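You operate a simulated robot arm through the tools that you are given. There is no shell and no other tool. Be economical: measure what you need, move in short steps, check, and stop when the job is done.

The job below is to be done with a simulated two-armed robot. You get a single attempt, and the scene is never put back.

JOB
The brine in the low tank is too weak: bring it up to the strength on its sign.
Fine: dose once, mix till the green display says Ready, mix switch off. Where these are worked on the way, their far stop is far enough and under half their travel is too little: mix switch.

The check looks at the end state, three seconds after you hand in, the way a careful person would. Anything else that was tipped, shoved, dropped, spilled or broken makes it a failure.

ROBOT AND FRAMES
Two 7-joint arms with two-finger grippers on one trunk, on a base that drives. Base frame: it is fixed to the floor where the robot stands at the start and does not move with it; the origin is under the middle of the robot, x ahead of it, y to its left, z up. Readings come in mm, degrees, newtons and seconds.
The left shoulder is at the start at [60, 123, 945], the right one opposite. With the tool pointing down near the work surface each hand reaches from about 300 to 780 mm from the robot's upright axis, wherever it stands, measured 20 degrees to its own side. Places, roughly: barrel lever [800, 300, 200]; dose button [500, -300, 1000]; dose dial [500, -200, 1000]; green display [500, -100, 1000]; high blue lever [500, -200, 1500]; lift button [500, -300, 1000]; mix switch [500, -400, 1000]; power switch [500, -500, 1000]; pump switch [500, -500, 1000]; short pipe [800, 100, 700]; spout lever [600, 0, 600]; tall pipe lever [1300, -100, 1600]; tank sign [1000, 0, 800]. Payload 1.47 kg a hand.
The tool frame of a hand sits at the grasp point between the pads (the TCP): z along the fingers, y along the line on which they close. The tips reach 16 mm beyond it. Largest opening 87 mm; the body of the gripper starts 55 mm behind the TCP.
Orientation is that of the tool frame in the base frame, as a unit quaternion [w, x, y, z]. With the fingers straight down and closing along the base's y, the tool's x points along the base's -x, its y along +y and its z along -z.

CONTROLS
- The arms move only by the tool jog_arm. It takes "left_targets", "right_targets" or both (then of equal length, played together; a hand with none holds still); each is a list of rows, each a list of 3 entries, a list of its own where there are three numbers: the finger opening in mm, from 0 to 87, then the shift along the base's x, y, z in units of 200 mm (1.0 is 200 mm), then the turn, a rotation vector about the base's x, y, z in units of 180 degrees (1.0 is 180 degrees). In form: [[grip, [tx, ty, tz], [ax, ay, az]], ...]. A call has 1 to 20 rows; each row is the pose to reach, as a shift and turn from the pose commanded when the call began. A call with a number of a shift or a turn outside -1 to 1 is refused whole. Rows are played at 5 a second. More than 50 mm and 8.6 degrees between two rows, or a gripper value outside its range, and nothing of the call is played. Where a pose cannot be reached the arm comes as near as it can. A force on the tool above 40 N (or 10 N above the force at the start of the call, whichever is more), or a blocked arm, ends the call early, and 0.2 s more pass. Each finger travels about 153 mm/s and halts on what it meets, pressing with about 20 N; the grip force reading is that of the motor and also rises with nothing between the fingers. The clock runs only during rows and for 0.2 s after the last one: add rows that repeat a pose to give the fingers time. The reply holds the time, the measured pose of the TCP, the force on the tool along the base axes, the opening and the grip force, in the units named above and with some noise, with the torque about the TCP (base axes, N m) and any sound that the robot's microphone picked up, and new pictures: "views" is both (left out), scene, wrist or none (wrist: the cameras of the hands that moved).
- Cameras (640 x 400 px; columns grow to the right, rows downward): "scene" is now at [87, -39.6, 1519.7]; the picture's right is [-0.44, -0.90, 0.00], its down [-0.52, 0.25, -0.82] and it looks along [0.73, -0.36, -0.58] (base axes); focal length 278 px, centre (320, 200). "left" rides on the left gripper at [73, -12, -90] in its tool frame; the picture's right is [0.16, 0.99, 0.00], its down [-0.72, 0.12, -0.68] and it looks along [-0.67, 0.11, 0.73] (tool axes); focal length 247 px, centre (320, 200). "right" rides on the right gripper at [73, 12, -90] in its tool frame; the picture's right is [-0.16, 0.99, 0.00], its down [-0.72, -0.12, -0.68] and it looks along [-0.67, -0.11, 0.73] (tool axes); focal length 247 px, centre (320, 200).
- slide_trunk(by): slides the trunk up (or, below 0, down) by that many mm; the arms and the scene camera ride with it, the base frame stays. It gives what a move gives, with no picture.
- roll_base(legs): drives the robot by 1 to 6 legs, each [ahead, left, turn to the left] in mm, mm and degrees, along the robot's own axes; the way and the turn of a leg run together, so that a leg with both is an arc; at most 1500 mm and 180 degrees a leg. The arms and the cameras ride along, it lands a little off, and it stops where it bumps. It gives what a move gives, and a new picture of the scene camera.
- head_to(pan, tilt): turns the head with the scene camera to pan (to the left, within 120 degrees either way) and tilt (down, from -29 to 69), counted from straight ahead of the robot. It gives what a move gives, and a new picture of the scene camera.
- probe_pixels(camera, pixels): there is no depth. For up to 12 entries [column, row, z] of the newest picture of that camera ("zoom" is the newest enlarged one), the place [x, y] in the base frame at which the ray of that pixel passes the height z, good to about 2 mm. The clock stands still meanwhile.
- close_up(camera, box): a new picture of the part [left, top, right, bottom] of that camera's present view, enlarged. The clock stands still meanwhile.
- sign_off(): hands the job in; it is judged then, once.

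Go step by step. Measure first, check grasps and placings, and put right what went wrong. The budget is 80 turns and 260 pictures, counting those below and the enlarged ones. Unless the task says otherwise, let go and move clear before handing in, and close with one line.

The tools are called after "Emit:" as a command line: name --argument value ..., lists and objects as JSON in quotes. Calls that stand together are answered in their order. jog_arm: Moves the arms, as the interface text tells. Its arguments: {"type":"object","properties":{"left_targets":{"type":"array","items":{"type":"array"}},"right_targets":{"type":"array","items":{"type":"array"}},"views":{"type":"string","enum":["both","scene","wrist","none"]}},"required":[]} The other tools are called the same way: slide_trunk (by) slides the trunk up or down; roll_base (legs) drives the base; head_to (pan, tilt) turns the head that bears the scene camera; probe_pixels (camera, pixels) gives the place at which the rays of pixels pass given heights; close_up (camera, box) takes an enlarged picture of a part of a camera's view; sign_off () hands the job in.

At the start:

```text
time_s: 0.0
left_tool_pos: [464.7, -10.5, 1339.4]
left_ee_rot: [0.0, 0.0, 1.0, 0.001]
left_force: [0.5, 0.1, -1.4]
left_moment: [0.01, -0.03, 0.0]
left_width: 87.0
left_finger_force: 0.0
right_tool_pos: [323.7, -372.9, 1333.5]
right_ee_rot: [0.001, 0.0, 1.0, -0.001]
right_force: [0.8, 0.6, -0.6]
right_moment: [0.01, 0.03, 0.01]
right_width: 87.2
right_finger_force: 0.0
trunk travel left (down, up): [-100.0, 130.0]
robot x, y, heading: [-1.9, -1.0, -0.0]
head pan, tilt: [-26.2, 35.2]
```

scene: 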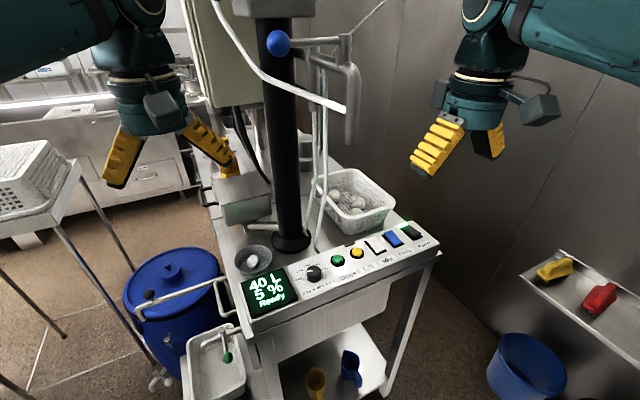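
right: 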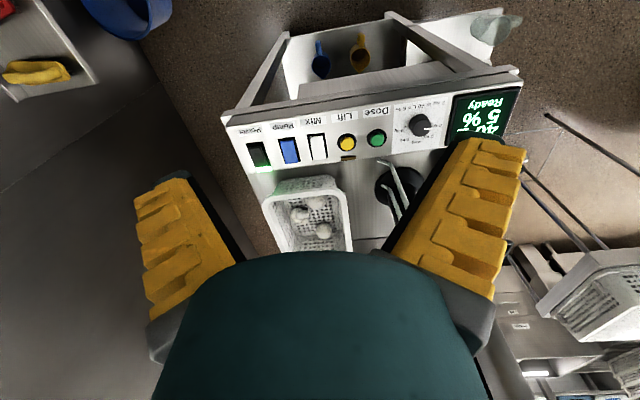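
left: 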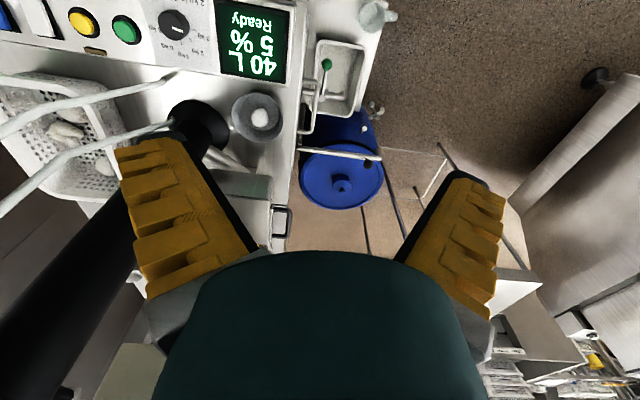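

The panel shows 40 L, 5 %, Ready (scene pixels ~265,290), with the dial and buttons along its front edge. I'll enlarge the panel and look for the tank sign.

Emit:
close_up --camera "scene" --box '[230, 215, 450, 330]'

Emit:
close_up --camera "left" --box '[0, 0, 320, 140]'

Emit:
close_up --camera "right" --box '[220, 70, 530, 190]'

Emit:
head_to --pan 10 --tilt 35

```text
2.91 times, centred on (340, 272) of scene
```

zoom: 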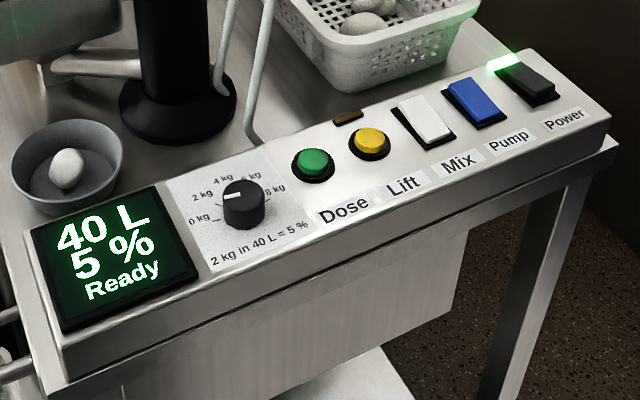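

```text
2.00 times, centred on (160, 70) of left
```

zoom: 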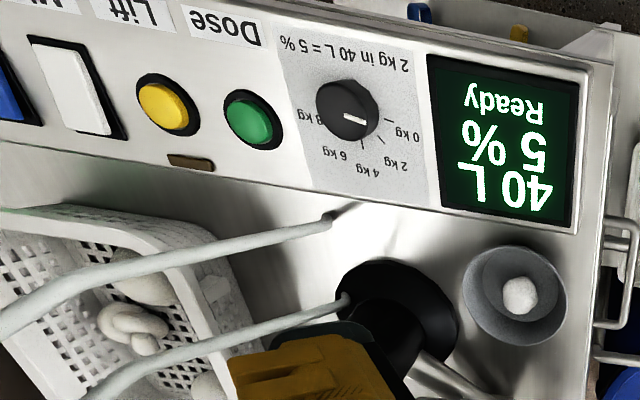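

```text
2.06 times, centred on (375, 130) of right
```

zoom: 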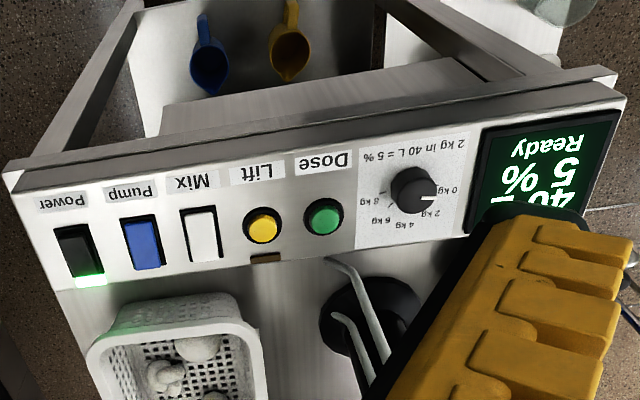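

```text
time_s: 1.0
left_tool_pos: [464.2, -9.4, 1339.7]
left_ee_rot: [0.0, 0.001, 1.0, 0.0]
left_force: [0.0, 0.6, 0.0]
left_moment: [0.01, 0.01, 0.01]
left_width: 87.1
left_finger_force: 0.1
right_tool_pos: [325.1, -372.7, 1332.5]
right_ee_rot: [0.0, 0.0, 1.0, 0.0]
right_force: [0.1, 0.1, 0.2]
right_moment: [-0.03, 0.0, 0.0]
right_width: 86.8
right_finger_force: 0.0
trunk travel left (down, up): [-100.0, 130.0]
robot x, y, heading: [-1.0, -1.2, -0.0]
head pan, tilt: [10.0, 35.0]
```

scene: 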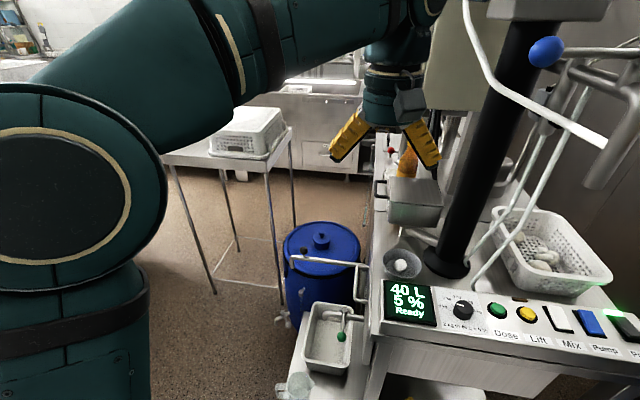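

The sign at about [1000, 0, 800] should sit near pixel (390,180), partly hidden by the left gripper. I'll enlarge that area.

Emit:
close_up --camera "scene" --box '[320, 100, 520, 230]'

Emit:
probe_pixels --camera "scene" --pixels '[[410, 305, 1000], [462, 310, 1000], [496, 310, 1000], [527, 313, 1000], [557, 318, 1000], [590, 322, 1000]]'

```text
3.08 times, centred on (420, 165) of scene
```

zoom: 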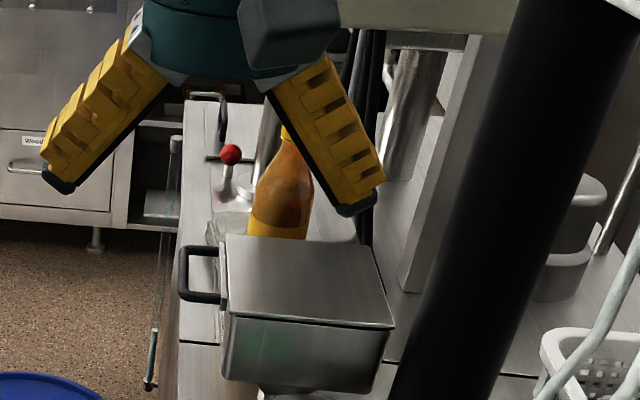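

```text
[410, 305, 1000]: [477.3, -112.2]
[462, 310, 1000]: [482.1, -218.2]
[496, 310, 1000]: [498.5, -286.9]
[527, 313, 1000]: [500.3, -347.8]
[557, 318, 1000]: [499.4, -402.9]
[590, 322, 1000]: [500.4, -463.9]
```

The sign isn't visible from here; a tank under the deck with a sight tube on its left side (zoom 160,280) suggests it faces left. I'll swing the left hand out to the left and turn its camera toward -y.

Emit:
jog_arm --left_targets '[[87, [0.08, 0.083, -0.03], [0, 0, -0.0417]], [87, [0.16, 0.167, -0.06], [0, 0, -0.0833]], [87, [0.24, 0.25, -0.1], [0, 0, -0.125]], [87, [0.32, 0.333, -0.15], [0, 0, -0.1667]], [87, [0.4, 0.417, -0.2], [0, 0, -0.2083]], [87, [0.48, 0.5, -0.25], [0, 0, -0.25]], [87, [0.56, 0.583, -0.3], [0, 0, -0.2917]], [87, [0.64, 0.667, -0.35], [0, 0, -0.3333]], [87, [0.72, 0.75, -0.4], [0, 0, -0.375]], [87, [0.8, 0.833, -0.45], [0, 0, -0.4167]], [87, [0.88, 0.917, -0.5], [0, 0, -0.4583]], [87, [0.95, 1.0, -0.55], [0, 0, -0.5]], [87, [0.95, 1.0, -0.55], [0, 0, -0.5]]]'

```text
time_s: 3.8
left_tool_pos: [654.1, 189.2, 1229.0]
left_ee_rot: [0.0, 0.708, 0.706, 0.001]
left_force: [-0.2, 0.4, -0.8]
left_moment: [0.01, -0.01, -0.01]
left_width: 86.9
left_finger_force: 0.0
right_tool_pos: [323.3, -372.8, 1332.5]
right_ee_rot: [0.0, 0.0, 1.0, 0.0]
right_force: [-0.8, 0.0, 0.4]
right_moment: [-0.01, -0.02, -0.03]
right_width: 87.2
right_finger_force: 0.0
trunk travel left (down, up): [-100.0, 130.0]
robot x, y, heading: [1.4, -1.4, 0.1]
head pan, tilt: [10.0, 35.0]
```

scene: 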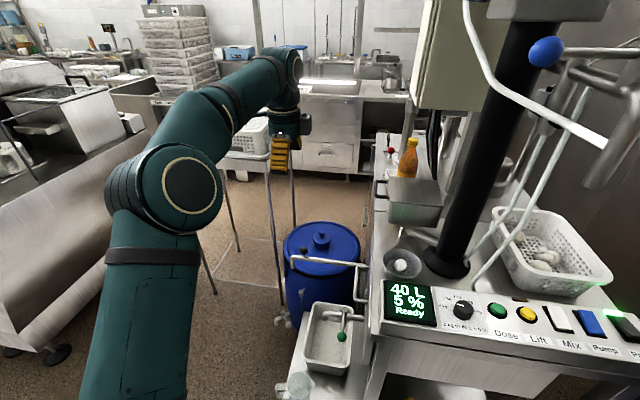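
left: 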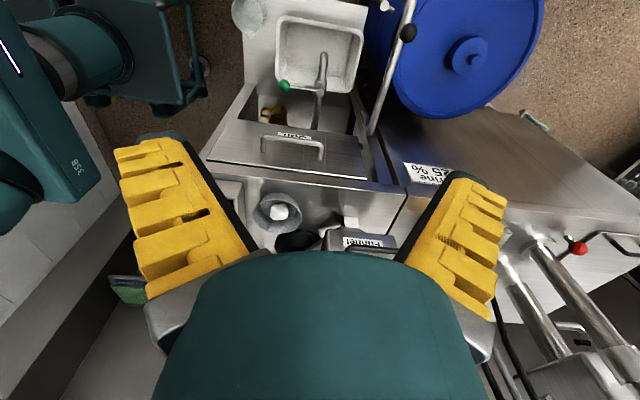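

A sign is at left-camera pixel (425,172). I'll enlarge it.

Emit:
close_up --camera "left" --box '[380, 145, 480, 205]'

Emit:
close_up --camera "left" --box '[200, 90, 480, 265]'

```text
6.40 times, centred on (430, 175) of left
```

zoom: 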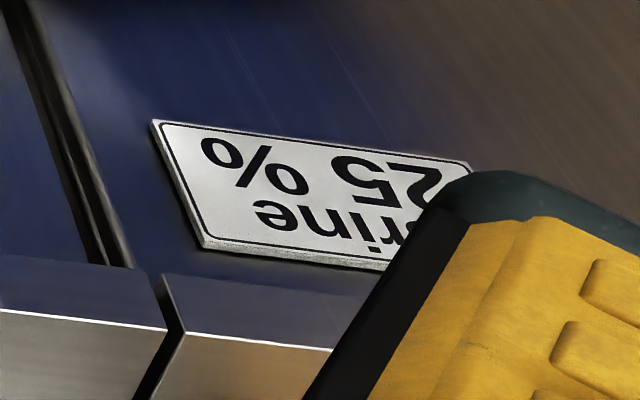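

```text
2.29 times, centred on (340, 178) of left
```

zoom: 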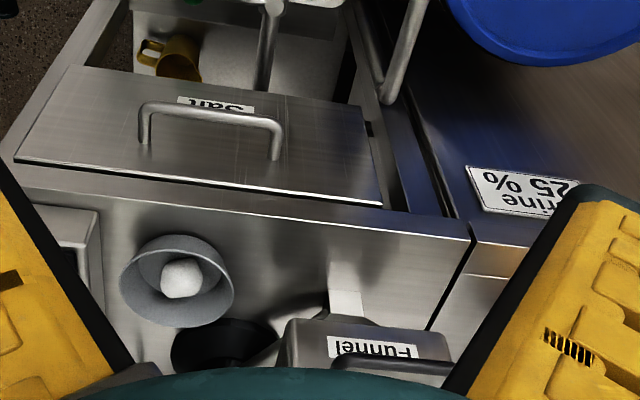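

The sign reads "Brine 25 %" but the gripper partly hides it. I'll shift the hand +x to confirm.

Emit:
jog_arm --left_targets '[[87, [0.2, 0, 0], [0, 0, 0]], [87, [0.4, 0, 0], [0, 0, 0]], [87, [0.55, 0, 0], [0, 0, 0]], [87, [0.55, 0, 0], [0, 0, 0]]]' --views "wrist"

Emit:
close_up --camera "left" --box '[160, 80, 480, 280]'

Emit:
close_up --camera "scene" --box '[360, 0, 640, 175]'

Emit:
close_up --camera "scene" --box '[280, 130, 520, 290]'

```text
time_s: 4.8
left_tool_pos: [692.5, 186.8, 1214.1]
left_ee_rot: [0.001, 0.707, 0.707, -0.001]
left_force: [0.8, 0.4, 0.0]
left_moment: [0.02, -0.03, 0.0]
left_width: 87.1
left_finger_force: 0.1
left hand out of reach, approached as far as the arm can: row 1, 2, 3, 4
right_tool_pos: [323.9, -371.5, 1333.8]
right_ee_rot: [-0.001, 0.0, 1.0, -0.001]
right_force: [0.1, 0.3, -0.6]
right_moment: [0.0, -0.06, 0.0]
right_width: 87.2
right_finger_force: 0.1
trunk travel left (down, up): [-100.0, 130.0]
robot x, y, heading: [-1.8, -0.5, 0.1]
head pan, tilt: [10.0, 35.0]
```

left: 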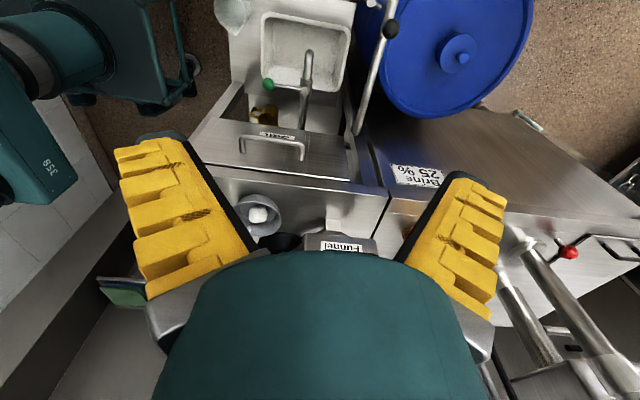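

```text
2.00 times, centred on (320, 180) of left
```

zoom: 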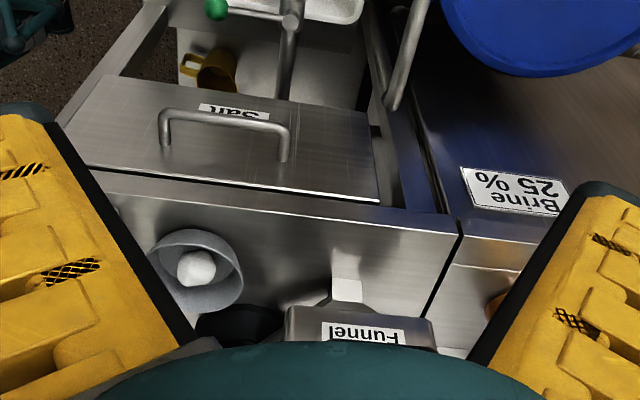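

```text
2.29 times, centred on (500, 88) of scene
```

zoom: 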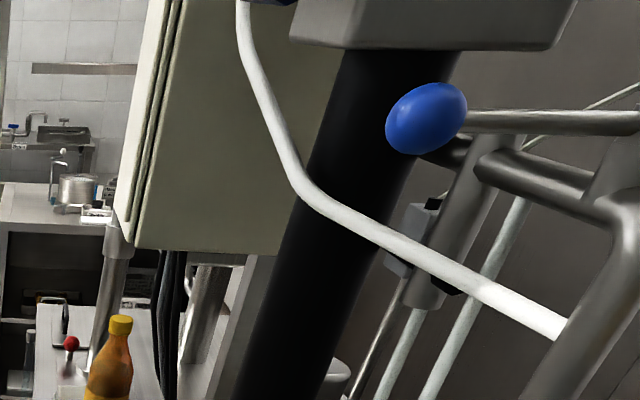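

```text
2.50 times, centred on (400, 210) of scene
```

zoom: 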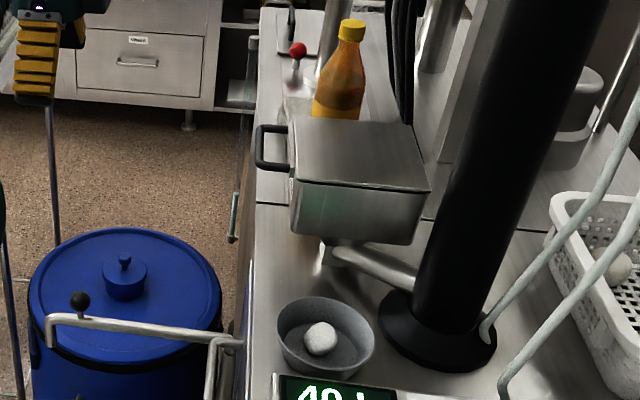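

The sign is "Brine 25 %", and the display shows 5 % in 40 L; 1 kg gives 2.5 %, so I need +20 % = 8 kg on the dial. Next I'll triangulate the panel parts using the scene and right cameras.

Emit:
head_to --pan -26 --tilt 38

Emit:
probe_pixels --camera "right" --pixels '[[420, 126, 1000], [420, 126, 950], [377, 138, 1000], [377, 138, 950], [347, 143, 1000], [347, 143, 950], [318, 147, 1000], [318, 147, 950], [222, 115, 1000], [222, 115, 950], [521, 72, 1000], [521, 72, 950]]'

```text
time_s: 5.8
left_tool_pos: [693.6, 187.6, 1213.8]
left_ee_rot: [0.0, 0.707, 0.708, 0.0]
left_force: [-0.1, -0.1, 0.0]
left_moment: [0.0, -0.04, 0.02]
left_width: 86.7
left_finger_force: 0.0
right_tool_pos: [324.3, -372.2, 1332.2]
right_ee_rot: [0.0, 0.0, 1.0, 0.001]
right_force: [-0.7, -0.5, -1.5]
right_moment: [-0.02, 0.01, 0.01]
right_width: 87.0
right_finger_force: 0.0
trunk travel left (down, up): [-100.0, 130.0]
robot x, y, heading: [-3.7, -1.4, -0.1]
head pan, tilt: [-26.0, 38.0]
```

scene: 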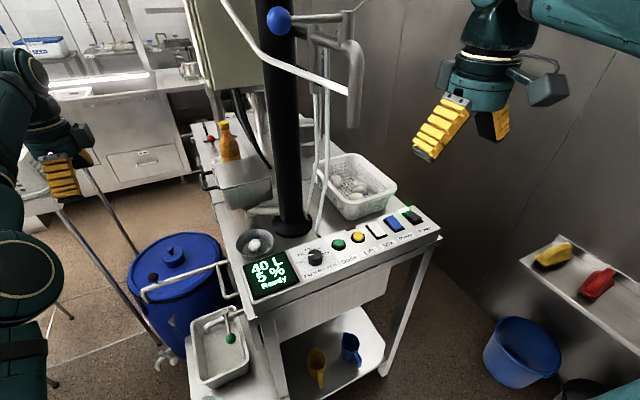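

```text
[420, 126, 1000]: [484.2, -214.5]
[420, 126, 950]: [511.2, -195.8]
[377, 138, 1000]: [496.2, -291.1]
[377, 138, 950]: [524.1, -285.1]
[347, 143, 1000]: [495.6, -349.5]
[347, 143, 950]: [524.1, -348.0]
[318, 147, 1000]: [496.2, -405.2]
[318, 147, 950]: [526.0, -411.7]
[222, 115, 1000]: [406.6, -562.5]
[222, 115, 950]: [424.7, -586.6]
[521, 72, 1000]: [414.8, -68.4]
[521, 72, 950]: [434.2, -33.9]
```

Both cameras agree at z≈1000 for dial (483,-216), dose (497,-289), mix (498,-404). I'll enlarge the panel and dial for the slope and the pointer.

Emit:
close_up --camera "scene" --box '[280, 220, 400, 295]'

Emit:
close_up --camera "right" --box '[360, 80, 500, 167]'

Emit:
close_up --camera "scene" --box '[200, 0, 440, 150]'

Emit:
probe_pixels --camera "scene" --pixels '[[280, 15, 1500], [280, 15, 1450], [280, 15, 1400], [352, 95, 1300], [352, 95, 1200], [352, 95, 1400], [352, 45, 1400], [352, 45, 1450]]'

```text
5.33 times, centred on (340, 258) of scene
```

zoom: 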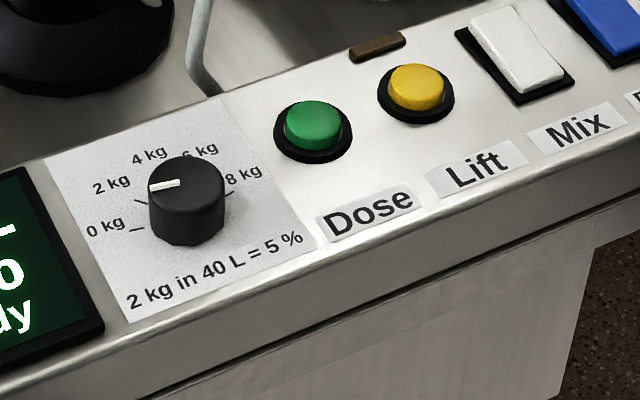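

```text
4.57 times, centred on (430, 124) of right
```

zoom: 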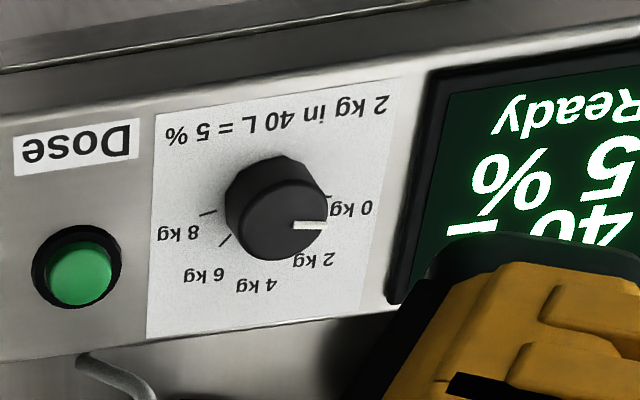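

```text
2.67 times, centred on (320, 75) of scene
```

zoom: 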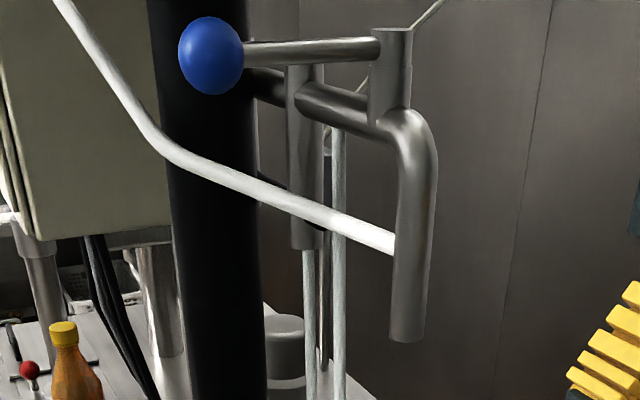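

```text
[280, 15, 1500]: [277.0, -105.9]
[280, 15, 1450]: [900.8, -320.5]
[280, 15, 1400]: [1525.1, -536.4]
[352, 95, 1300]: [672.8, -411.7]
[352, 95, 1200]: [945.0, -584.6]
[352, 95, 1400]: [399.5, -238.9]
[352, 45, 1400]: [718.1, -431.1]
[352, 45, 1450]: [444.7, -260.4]
```

I'll use the card's corners seen in both cameras to get the panel slope.

Emit:
probe_pixels --camera "scene" --pixels '[[304.4, 280.4, 960], [304.4, 280.4, 1000], [288.1, 250.6, 960], [288.1, 250.6, 1000], [321.3, 238.2, 960], [321.3, 238.2, 1000], [339.6, 265.6, 960], [339.6, 265.6, 1000], [313, 260, 980], [317.5, 237, 980], [308, 211, 1000]]'

Emit:
probe_pixels --camera "right" --pixels '[[448, 97.1, 960], [448, 97.1, 1000], [439.2, 147.4, 960], [439.2, 147.4, 1000], [391.7, 154, 960], [391.7, 154, 1000], [393.9, 105.2, 960], [393.9, 105.2, 1000]]'

```text
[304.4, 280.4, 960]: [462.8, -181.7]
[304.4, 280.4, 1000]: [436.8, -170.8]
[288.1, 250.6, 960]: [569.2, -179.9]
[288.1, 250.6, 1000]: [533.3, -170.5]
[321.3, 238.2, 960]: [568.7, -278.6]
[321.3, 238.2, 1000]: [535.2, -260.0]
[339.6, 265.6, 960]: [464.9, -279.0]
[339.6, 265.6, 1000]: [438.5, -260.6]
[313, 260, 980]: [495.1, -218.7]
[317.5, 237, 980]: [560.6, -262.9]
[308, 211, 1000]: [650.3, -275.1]
```

```text
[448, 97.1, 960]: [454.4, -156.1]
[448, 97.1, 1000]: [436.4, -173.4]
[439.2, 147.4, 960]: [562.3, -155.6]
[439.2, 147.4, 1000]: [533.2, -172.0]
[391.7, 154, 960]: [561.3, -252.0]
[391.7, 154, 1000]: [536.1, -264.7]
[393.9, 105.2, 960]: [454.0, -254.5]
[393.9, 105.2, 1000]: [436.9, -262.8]
```

The panel is level at z≈996, and the knob centre is about (486,-218). I'll bring the right hand down, then over to a hover above the dial.

Emit:
jog_arm --right_targets '[[80, [0, 0, -0.2], [0, 0, 0]], [70, [0, 0, -0.4], [0, 0, 0]], [70, [0, 0, -0.6], [0, 0, 0]], [70, [0, 0, -0.8], [0, 0, 0]], [70, [0, 0, -0.95], [0, 0, 0]], [70, [0.12, 0.12, -0.95], [0, 0, 0]], [70, [0.25, 0.25, -0.95], [0, 0, 0]], [70, [0.4, 0.4, -0.95], [0, 0, 0]], [70, [0.55, 0.55, -0.95], [0, 0, 0]], [70, [0.65, 0.65, -0.95], [0, 0, 0]], [70, [0.73, 0.775, -0.95], [0, 0, 0]], [70, [0.73, 0.775, -0.95], [0, 0, 0]]]'

Emit:
close_up --camera "right" --box '[200, 0, 440, 150]'

Emit:
close_up --camera "scene" --box '[240, 120, 440, 300]'

```text
time_s: 8.6
left_tool_pos: [681.3, 117.5, 1228.7]
left_ee_rot: [0.005, 0.739, 0.674, 0.01]
left_force: [-0.1, 0.8, 0.4]
left_moment: [-0.12, -0.05, 0.02]
left_width: 87.1
left_finger_force: 0.1
right_tool_pos: [406.9, -289.0, 1143.9]
right_ee_rot: [-0.001, 0.078, 0.997, -0.001]
right_force: [-0.8, -0.1, 0.3]
right_moment: [-0.01, -0.02, 0.02]
right_width: 73.4
right_finger_force: 2.6
trunk travel left (down, up): [-100.0, 130.0]
robot x, y, heading: [-4.0, -1.3, -5.1]
head pan, tilt: [-26.0, 38.0]
stopped in row 12 (right hand): the arm was blocked; the commanded pose is now the measured one
```

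scene: 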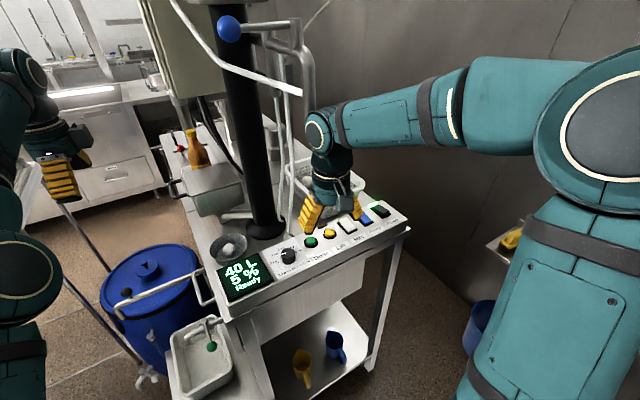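
right: 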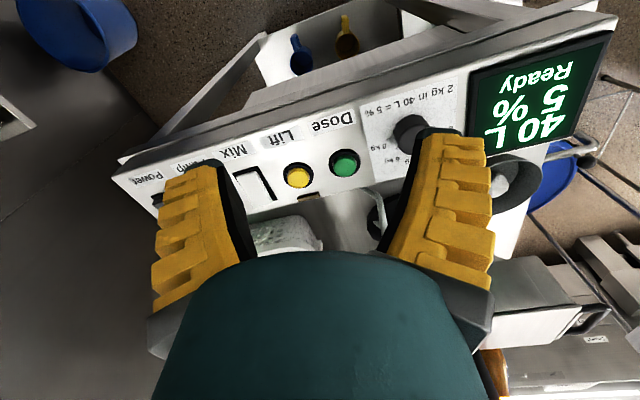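

```text
2.67 times, centred on (320, 75) of right
```

zoom: 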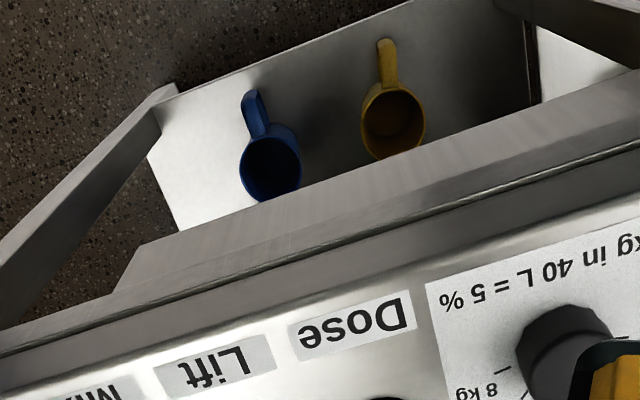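

```text
2.22 times, centred on (340, 210) of scene
```

zoom: 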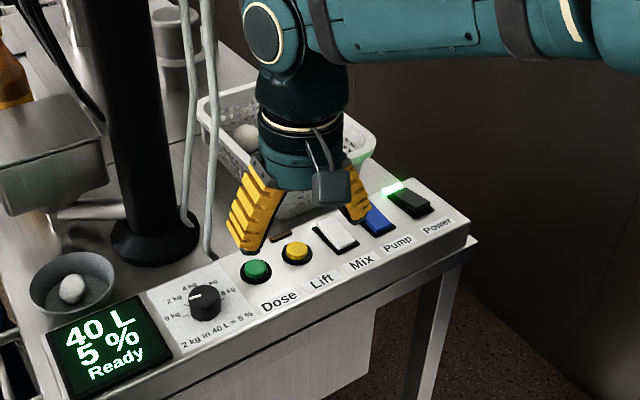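

The arm was blocked and the base turned 5°: the wrist appears to have met the hanging downspout or tube near (300,90). I'll back straight off and see whether anything was displaced.

Emit:
jog_arm --right_targets '[[70, [-0.15, -0.1, 0], [0, 0, 0]], [70, [-0.3, -0.25, 0], [0, 0, 0]], [70, [-0.45, -0.4, 0], [0, 0, 0]], [70, [-0.45, -0.4, 0], [0, 0, 0]]]'

Emit:
close_up --camera "scene" --box '[160, 0, 400, 150]'

Emit:
close_up --camera "scene" --box '[200, 110, 440, 280]'

```text
time_s: 9.6
left_tool_pos: [706.6, 129.4, 1213.3]
left_ee_rot: [-0.001, 0.737, 0.676, 0.0]
left_force: [-0.2, -1.2, -0.8]
left_moment: [0.02, -0.02, -0.03]
left_width: 87.0
left_finger_force: 0.1
right_tool_pos: [349.5, -352.7, 1137.0]
right_ee_rot: [-0.011, 0.06, 0.998, -0.004]
right_force: [0.0, 0.1, -0.9]
right_moment: [0.02, 0.02, 0.03]
right_width: 73.5
right_finger_force: 2.7
trunk travel left (down, up): [-100.0, 130.0]
robot x, y, heading: [2.3, -1.5, -4.8]
head pan, tilt: [-26.0, 38.0]
```

scene: 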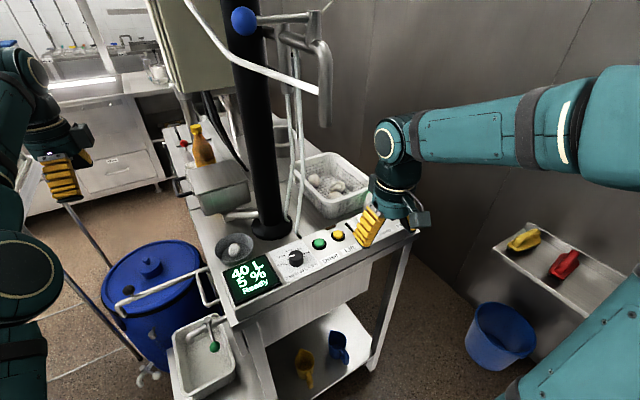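
right: 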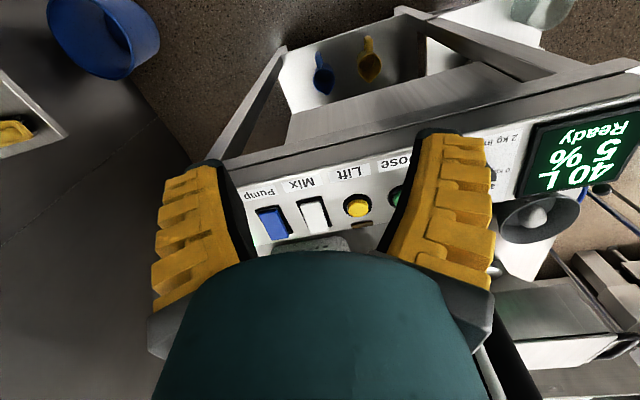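

```text
2.67 times, centred on (280, 75) of scene
```

zoom: 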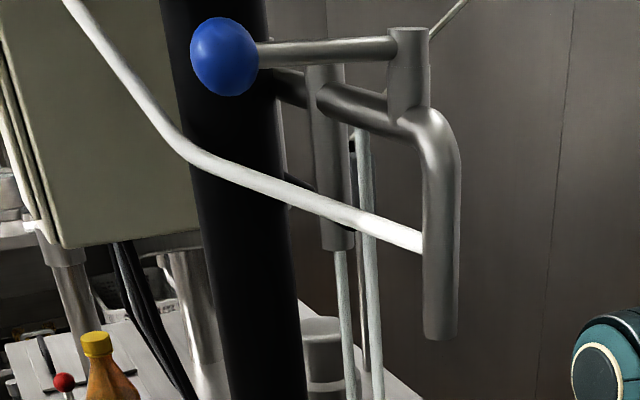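

```text
2.35 times, centred on (320, 195) of scene
```

zoom: 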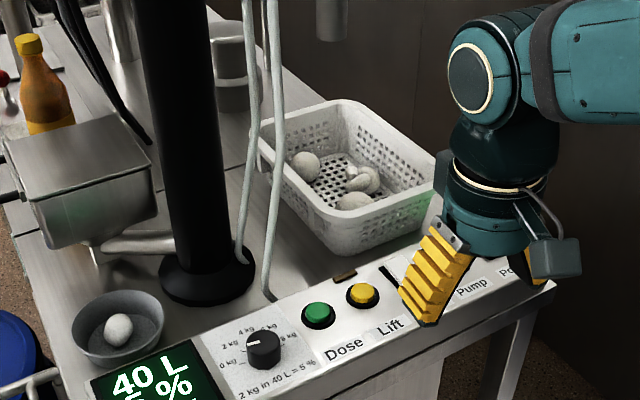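

Nothing looks disturbed. I'll get spout-bottom rays now (pixel 325,125), then drive back 150 mm and square up for a second view.

Emit:
probe_pixels --camera "scene" --pixels '[[324.8, 125.5, 1400], [324.8, 125.5, 1350], [324.8, 125.5, 1300], [324.8, 125.5, 1250], [300, 155, 1200], [300, 155, 1300]]'

Emit:
roll_base --legs '[[-150, 0, 0], [0, 0, 4.8]]'

Emit:
close_up --camera "scene" --box '[200, 20, 440, 170]'

```text
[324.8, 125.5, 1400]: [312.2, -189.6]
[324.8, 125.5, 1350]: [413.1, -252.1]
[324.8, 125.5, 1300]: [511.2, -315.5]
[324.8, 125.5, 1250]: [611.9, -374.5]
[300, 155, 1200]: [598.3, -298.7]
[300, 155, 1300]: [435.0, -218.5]
```

```text
time_s: 11.5
left_tool_pos: [543.1, 200.6, 1212.9]
left_ee_rot: [0.0, 0.707, 0.708, 0.0]
left_force: [-0.1, 0.2, -0.2]
left_moment: [-0.06, 0.01, 0.02]
left_width: 86.7
left_finger_force: 0.0
right_tool_pos: [227.2, -308.6, 1136.9]
right_ee_rot: [-0.01, 0.02, 1.0, -0.005]
right_force: [-0.8, 0.2, 0.4]
right_moment: [-0.01, -0.04, -0.02]
right_width: 73.5
right_finger_force: 2.2
trunk travel left (down, up): [-100.0, 130.0]
robot x, y, heading: [-146.7, 14.0, -0.2]
head pan, tilt: [-26.0, 38.0]
```

scene: 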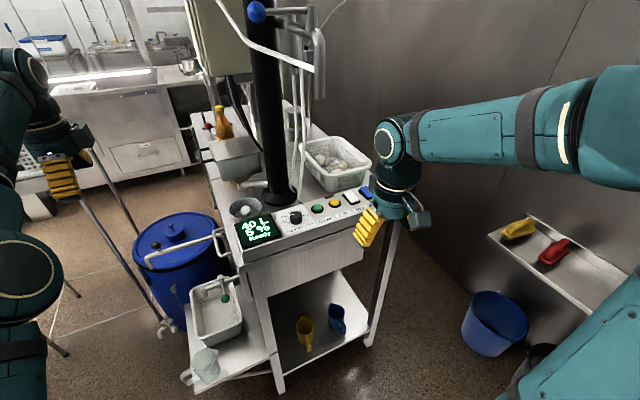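

```text
2.67 times, centred on (320, 95) of scene
```

zoom: 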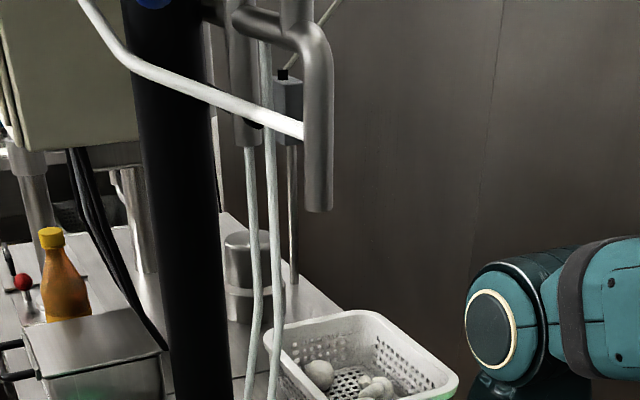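

Spout bottom is now at (319,99); I'll probe the same heights plus the tubes to fix where it hangs.

Emit:
probe_pixels --camera "scene" --pixels '[[319.1, 98.7, 1400], [319.1, 98.7, 1350], [319.1, 98.7, 1300], [319.1, 98.7, 1250], [303, 130, 1200], [303, 130, 1300], [303, 160, 1100], [303, 160, 1200], [303, 160, 1000], [298, 217, 1015], [298, 217, 1000]]'

Emit:
close_up --camera "scene" --box '[230, 160, 390, 260]'

```text
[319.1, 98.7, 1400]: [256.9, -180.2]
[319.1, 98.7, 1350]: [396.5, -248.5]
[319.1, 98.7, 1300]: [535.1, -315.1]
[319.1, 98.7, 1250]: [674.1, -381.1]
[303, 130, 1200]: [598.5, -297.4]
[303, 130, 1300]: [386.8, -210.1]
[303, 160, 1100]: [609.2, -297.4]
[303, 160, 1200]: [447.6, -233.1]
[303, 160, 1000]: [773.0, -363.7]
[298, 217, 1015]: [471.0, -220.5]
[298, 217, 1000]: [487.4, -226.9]
```

```text
4.00 times, centred on (310, 210) of scene
```

zoom: 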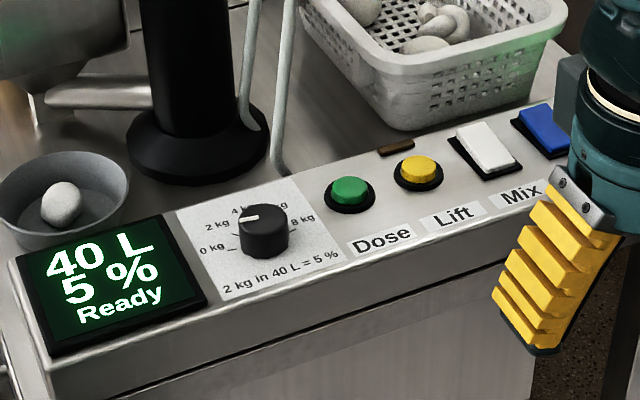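

Spout bottom hangs at about (453,-277,1330), right above the panel, so I'll work with the hand tilted back under it. First I'll enlarge the dial to get its tick directions.

Emit:
close_up --camera "scene" --box '[270, 195, 334, 235]'

```text
10.00 times, centred on (302, 215) of scene
```

zoom: 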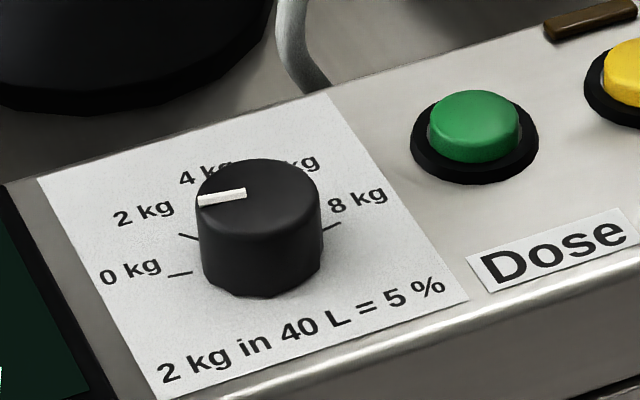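

Emit:
probe_pixels --camera "zoom" --pixels '[[180, 274, 996], [188, 237, 996], [332, 227, 996], [261, 255, 996], [259, 194, 1020], [199, 202, 1020], [319, 198, 1020], [259, 194, 1030], [475, 118, 1005], [475, 118, 1015], [310, 75, 1000]]'

```text
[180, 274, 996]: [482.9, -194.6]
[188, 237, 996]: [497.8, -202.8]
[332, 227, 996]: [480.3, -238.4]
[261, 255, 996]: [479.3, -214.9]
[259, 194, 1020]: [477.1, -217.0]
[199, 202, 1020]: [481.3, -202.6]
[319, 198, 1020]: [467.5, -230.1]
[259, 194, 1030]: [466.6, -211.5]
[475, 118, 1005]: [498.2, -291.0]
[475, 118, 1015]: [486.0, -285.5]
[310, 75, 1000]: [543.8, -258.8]
```

Dial centre ≈(480,-217), top ≈1018; ticks run 0 kg at +y over +x to 8 kg at -y (about 180°), and the pointer now stands near 0.8 kg, so I need roughly -165° of turn. I'll tilt the right hand 35° and go to a hover in front of the dial.

Emit:
jog_arm --right_targets '[[70, [0.08, 0.04, -0.01], [0, -0.02, 0]], [70, [0.17, 0.08, -0.02], [0, -0.04, 0]], [70, [0.26, 0.12, -0.03], [0, -0.06, 0]], [70, [0.35, 0.16, -0.04], [0, -0.08, 0]], [70, [0.44, 0.21, -0.05], [0, -0.1, 0]], [70, [0.53, 0.26, -0.06], [0, -0.12, 0]], [70, [0.62, 0.3, -0.07], [0, -0.14, 0]], [70, [0.72, 0.35, -0.08], [0, -0.16, 0]], [70, [0.82, 0.4, -0.09], [0, -0.18, 0]], [70, [0.9, 0.46, -0.1], [0, -0.195, 0]], [70, [0.9, 0.46, -0.1], [0, -0.195, 0]]]'

Emit:
close_up --camera "scene" --box '[220, 40, 460, 240]'

```text
time_s: 13.9
left_tool_pos: [543.6, 200.3, 1214.0]
left_ee_rot: [0.0, 0.707, 0.707, 0.0]
left_force: [-0.4, -0.1, -0.7]
left_moment: [0.0, 0.02, 0.0]
left_width: 87.0
left_finger_force: 0.1
right_tool_pos: [407.0, -216.9, 1117.6]
right_ee_rot: [0.292, 0.02, 0.956, 0.003]
right_force: [0.1, 0.0, -0.1]
right_moment: [-0.01, -0.01, 0.03]
right_width: 73.4
right_finger_force: 2.6
trunk travel left (down, up): [-100.0, 130.0]
robot x, y, heading: [-151.5, 9.6, 0.1]
head pan, tilt: [-26.0, 38.0]
```

scene: 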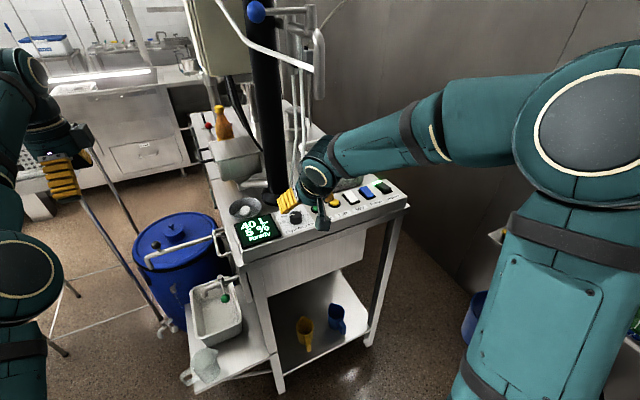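
right: 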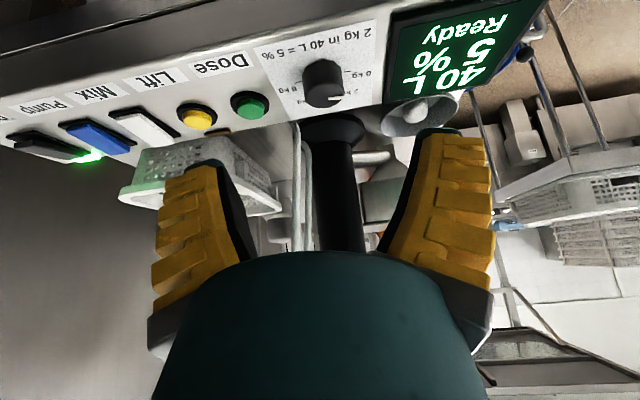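

```text
2.00 times, centred on (340, 140) of scene
```

zoom: 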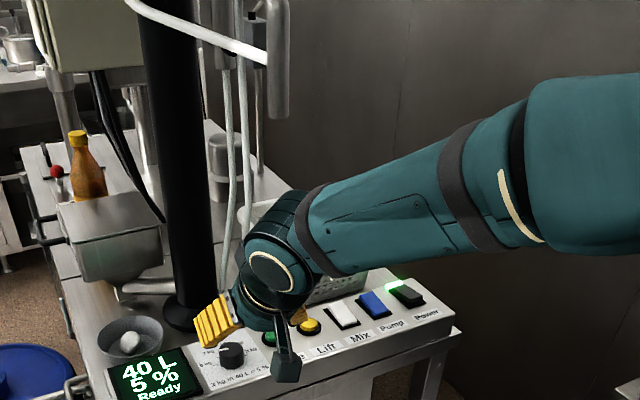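

The hand is under the spout with room to spare, and the right camera sees the dial (323,85). I'll enlarge it and probe the centre and pointer.

Emit:
close_up --camera "right" --box '[250, 30, 410, 130]'

```text
4.00 times, centred on (330, 80) of right
```

zoom: 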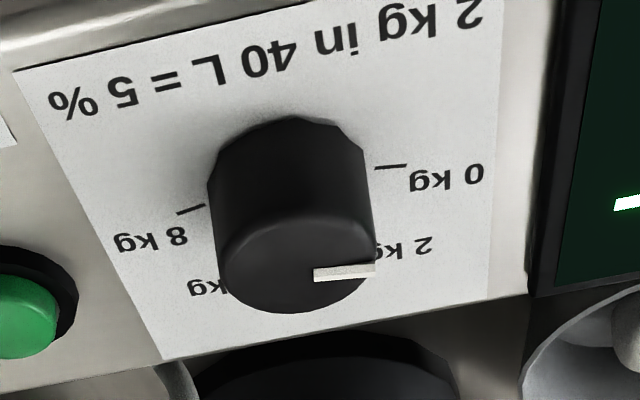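

Emit:
probe_pixels --camera "zoom" --pixels '[[390, 167, 996], [190, 210, 996], [290, 190, 996], [296, 263, 1018], [296, 263, 1022], [315, 273, 1018], [375, 267, 1018], [216, 272, 1018], [374, 255, 1018], [10, 315, 1005]]'

```text
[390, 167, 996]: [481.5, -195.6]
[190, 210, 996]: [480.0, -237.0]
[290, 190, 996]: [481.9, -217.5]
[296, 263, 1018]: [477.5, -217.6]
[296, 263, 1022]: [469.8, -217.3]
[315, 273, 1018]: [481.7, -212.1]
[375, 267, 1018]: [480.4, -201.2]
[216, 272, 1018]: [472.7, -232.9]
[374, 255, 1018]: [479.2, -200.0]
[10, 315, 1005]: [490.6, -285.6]
```

Dial centre confirmed at (480,-217), with the pointer near the 0 kg tick (about 80–88°). I'll yaw +45° and go to just above the knob, opening at 60 mm.

Emit:
jog_arm --right_targets '[[60, [0.05, 0, 0], [0, 0, 0.0417]], [60, [0.1, 0, -0.05], [0, 0, 0.0833]], [60, [0.18, 0, -0.1], [0, 0, 0.125]], [60, [0.24, 0, -0.15], [0, 0, 0.1667]], [60, [0.3, 0, -0.2], [0, 0, 0.2083]], [60, [0.365, 0, -0.26], [0, 0, 0.25]], [60, [0.365, 0, -0.26], [0, 0, 0.25]]]'

Emit:
close_up --camera "scene" --box '[220, 120, 380, 250]'

```text
time_s: 15.5
left_tool_pos: [543.4, 200.3, 1213.0]
left_ee_rot: [0.0, 0.707, 0.707, 0.0]
left_force: [-0.5, 0.5, -0.3]
left_moment: [-0.02, 0.0, 0.02]
left_width: 86.9
left_finger_force: 0.1
right_tool_pos: [480.0, -215.6, 1064.7]
right_ee_rot: [0.268, -0.349, 0.891, 0.114]
right_force: [-0.3, -0.9, 0.5]
right_moment: [-0.02, -0.02, -0.01]
right_width: 64.6
right_finger_force: 3.2
trunk travel left (down, up): [-100.0, 130.0]
robot x, y, heading: [-148.2, 13.5, -0.2]
head pan, tilt: [-26.0, 38.0]
```

scene: 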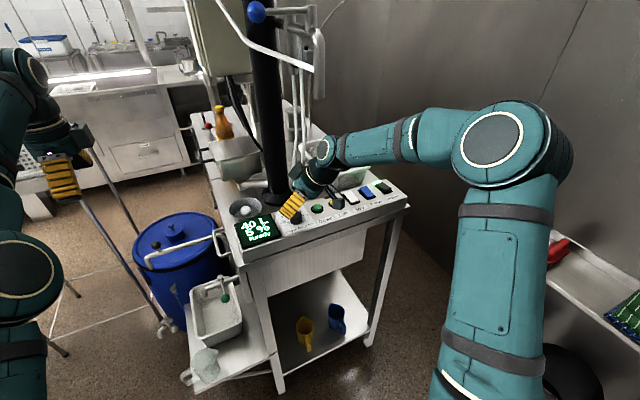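
right: 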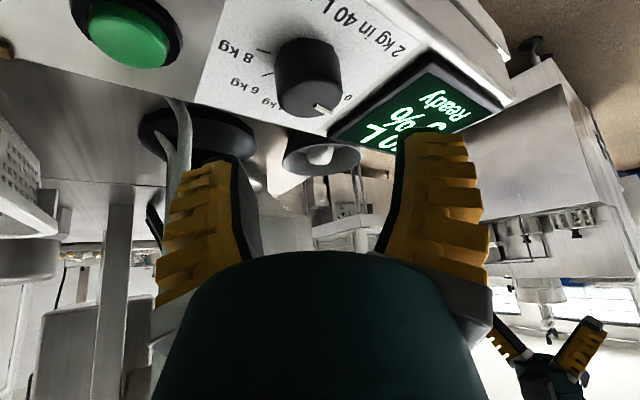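

```text
3.08 times, centred on (300, 185) of scene
```

zoom: 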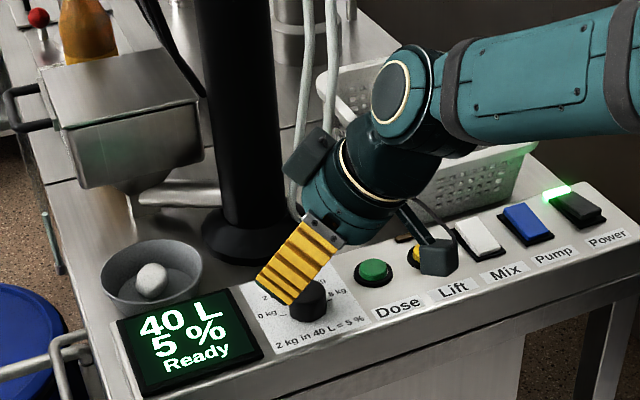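

The hand straddles the knob. I'll descend 44 mm and close gently onto it.

Emit:
jog_arm --right_targets '[[60, [0, 0, -0.08], [0, 0, 0]], [60, [0, 0, -0.16], [0, 0, 0]], [60, [0, -0.005, -0.22], [0, 0, 0]], [45, [0, -0.005, -0.22], [0, 0, 0]], [35, [0, -0.005, -0.22], [0, 0, 0]], [30, [0, -0.005, -0.22], [0, 0, 0]], [30, [0, -0.005, -0.22], [0, 0, 0]]]'

Emit:
close_up --camera "scene" --box '[240, 150, 360, 250]'

```text
time_s: 17.1
left_tool_pos: [544.3, 201.0, 1212.2]
left_ee_rot: [0.0, 0.707, 0.707, 0.0]
left_force: [0.1, -0.5, 0.0]
left_moment: [0.0, -0.02, -0.04]
left_width: 86.9
left_finger_force: 0.0
right_tool_pos: [481.1, -217.5, 1020.6]
right_ee_rot: [0.268, -0.347, 0.892, 0.113]
right_force: [-0.1, -0.3, -0.6]
right_moment: [-0.02, 0.0, 0.01]
right_width: 35.9
right_finger_force: 4.6
trunk travel left (down, up): [-100.0, 130.0]
robot x, y, heading: [-150.5, 13.1, 0.2]
head pan, tilt: [-26.0, 38.0]
```

scene: 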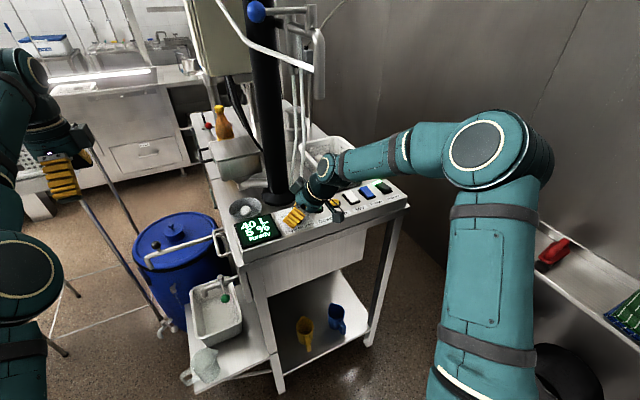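
right: 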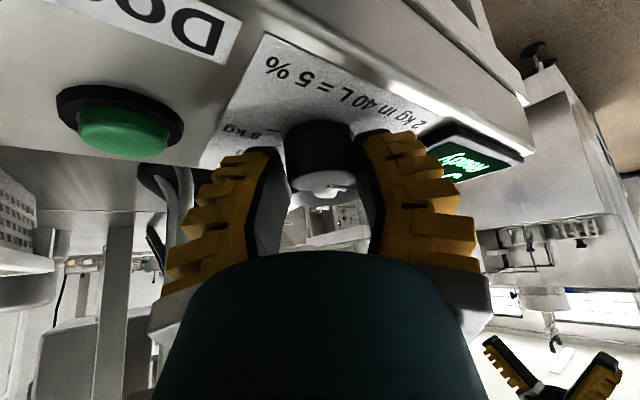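

```text
4.00 times, centred on (300, 200) of scene
```

zoom: 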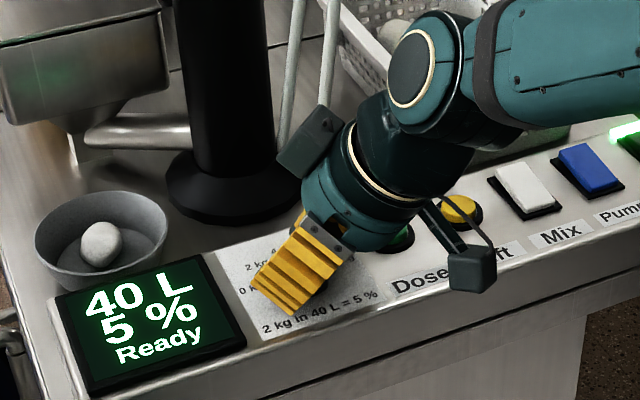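

The pads are at the knob (35.9 mm). I'll firm up the grip and turn −90° about the vertical.

Emit:
jog_arm --right_targets '[[20, [0, 0, 0], [0, 0, 0]], [20, [0, 0, 0], [0, 0, 0]], [20, [0, 0, 0], [0, 0, -0.0417]], [20, [0, 0, 0], [0, 0, -0.0833]], [20, [0, 0, 0], [0, 0, -0.125]], [20, [0, 0, 0], [0, 0, -0.1667]], [20, [0, 0, 0], [0, 0, -0.2083]], [20, [0, 0, 0], [0, 0, -0.25]], [20, [0, 0, 0], [0, 0, -0.2917]], [20, [0, 0, 0], [0, 0, -0.3333]], [20, [0, 0, 0], [0, 0, -0.375]], [20, [0, 0, 0], [0, 0, -0.4167]], [20, [0, 0, 0], [0, 0, -0.4583]], [20, [0, 0, 0], [0, 0, -0.5]], [20, [0, 0, 0], [0, 0, -0.5]]]'

Emit:
close_up --camera "scene" --box '[240, 150, 360, 250]'

```text
time_s: 20.3
left_tool_pos: [541.2, 201.5, 1213.0]
left_ee_rot: [0.002, 0.707, 0.707, 0.0]
left_force: [1.0, -0.9, -0.3]
left_moment: [-0.03, 0.02, -0.03]
left_width: 87.0
left_finger_force: 0.0
right_tool_pos: [478.6, -215.0, 1022.4]
right_ee_rot: [0.271, 0.384, 0.876, -0.108]
right_force: [-13.4, 18.8, 5.8]
right_moment: [0.17, 0.21, -0.01]
right_width: 27.0
right_finger_force: 30.2
trunk travel left (down, up): [-100.0, 130.0]
robot x, y, heading: [-150.5, 15.5, -0.2]
head pan, tilt: [-26.0, 38.0]
```

scene: 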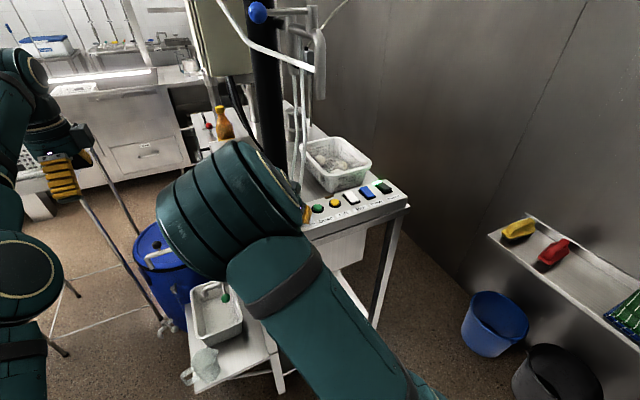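
right: 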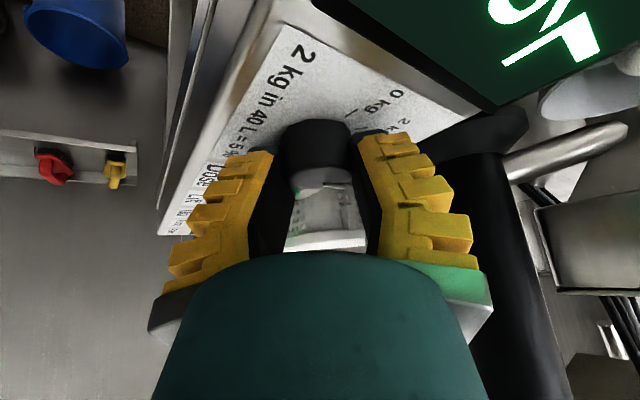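

```text
4.00 times, centred on (300, 200) of scene
```

zoom: 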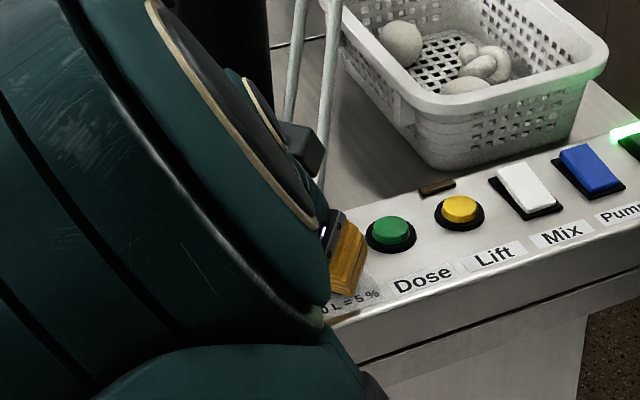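

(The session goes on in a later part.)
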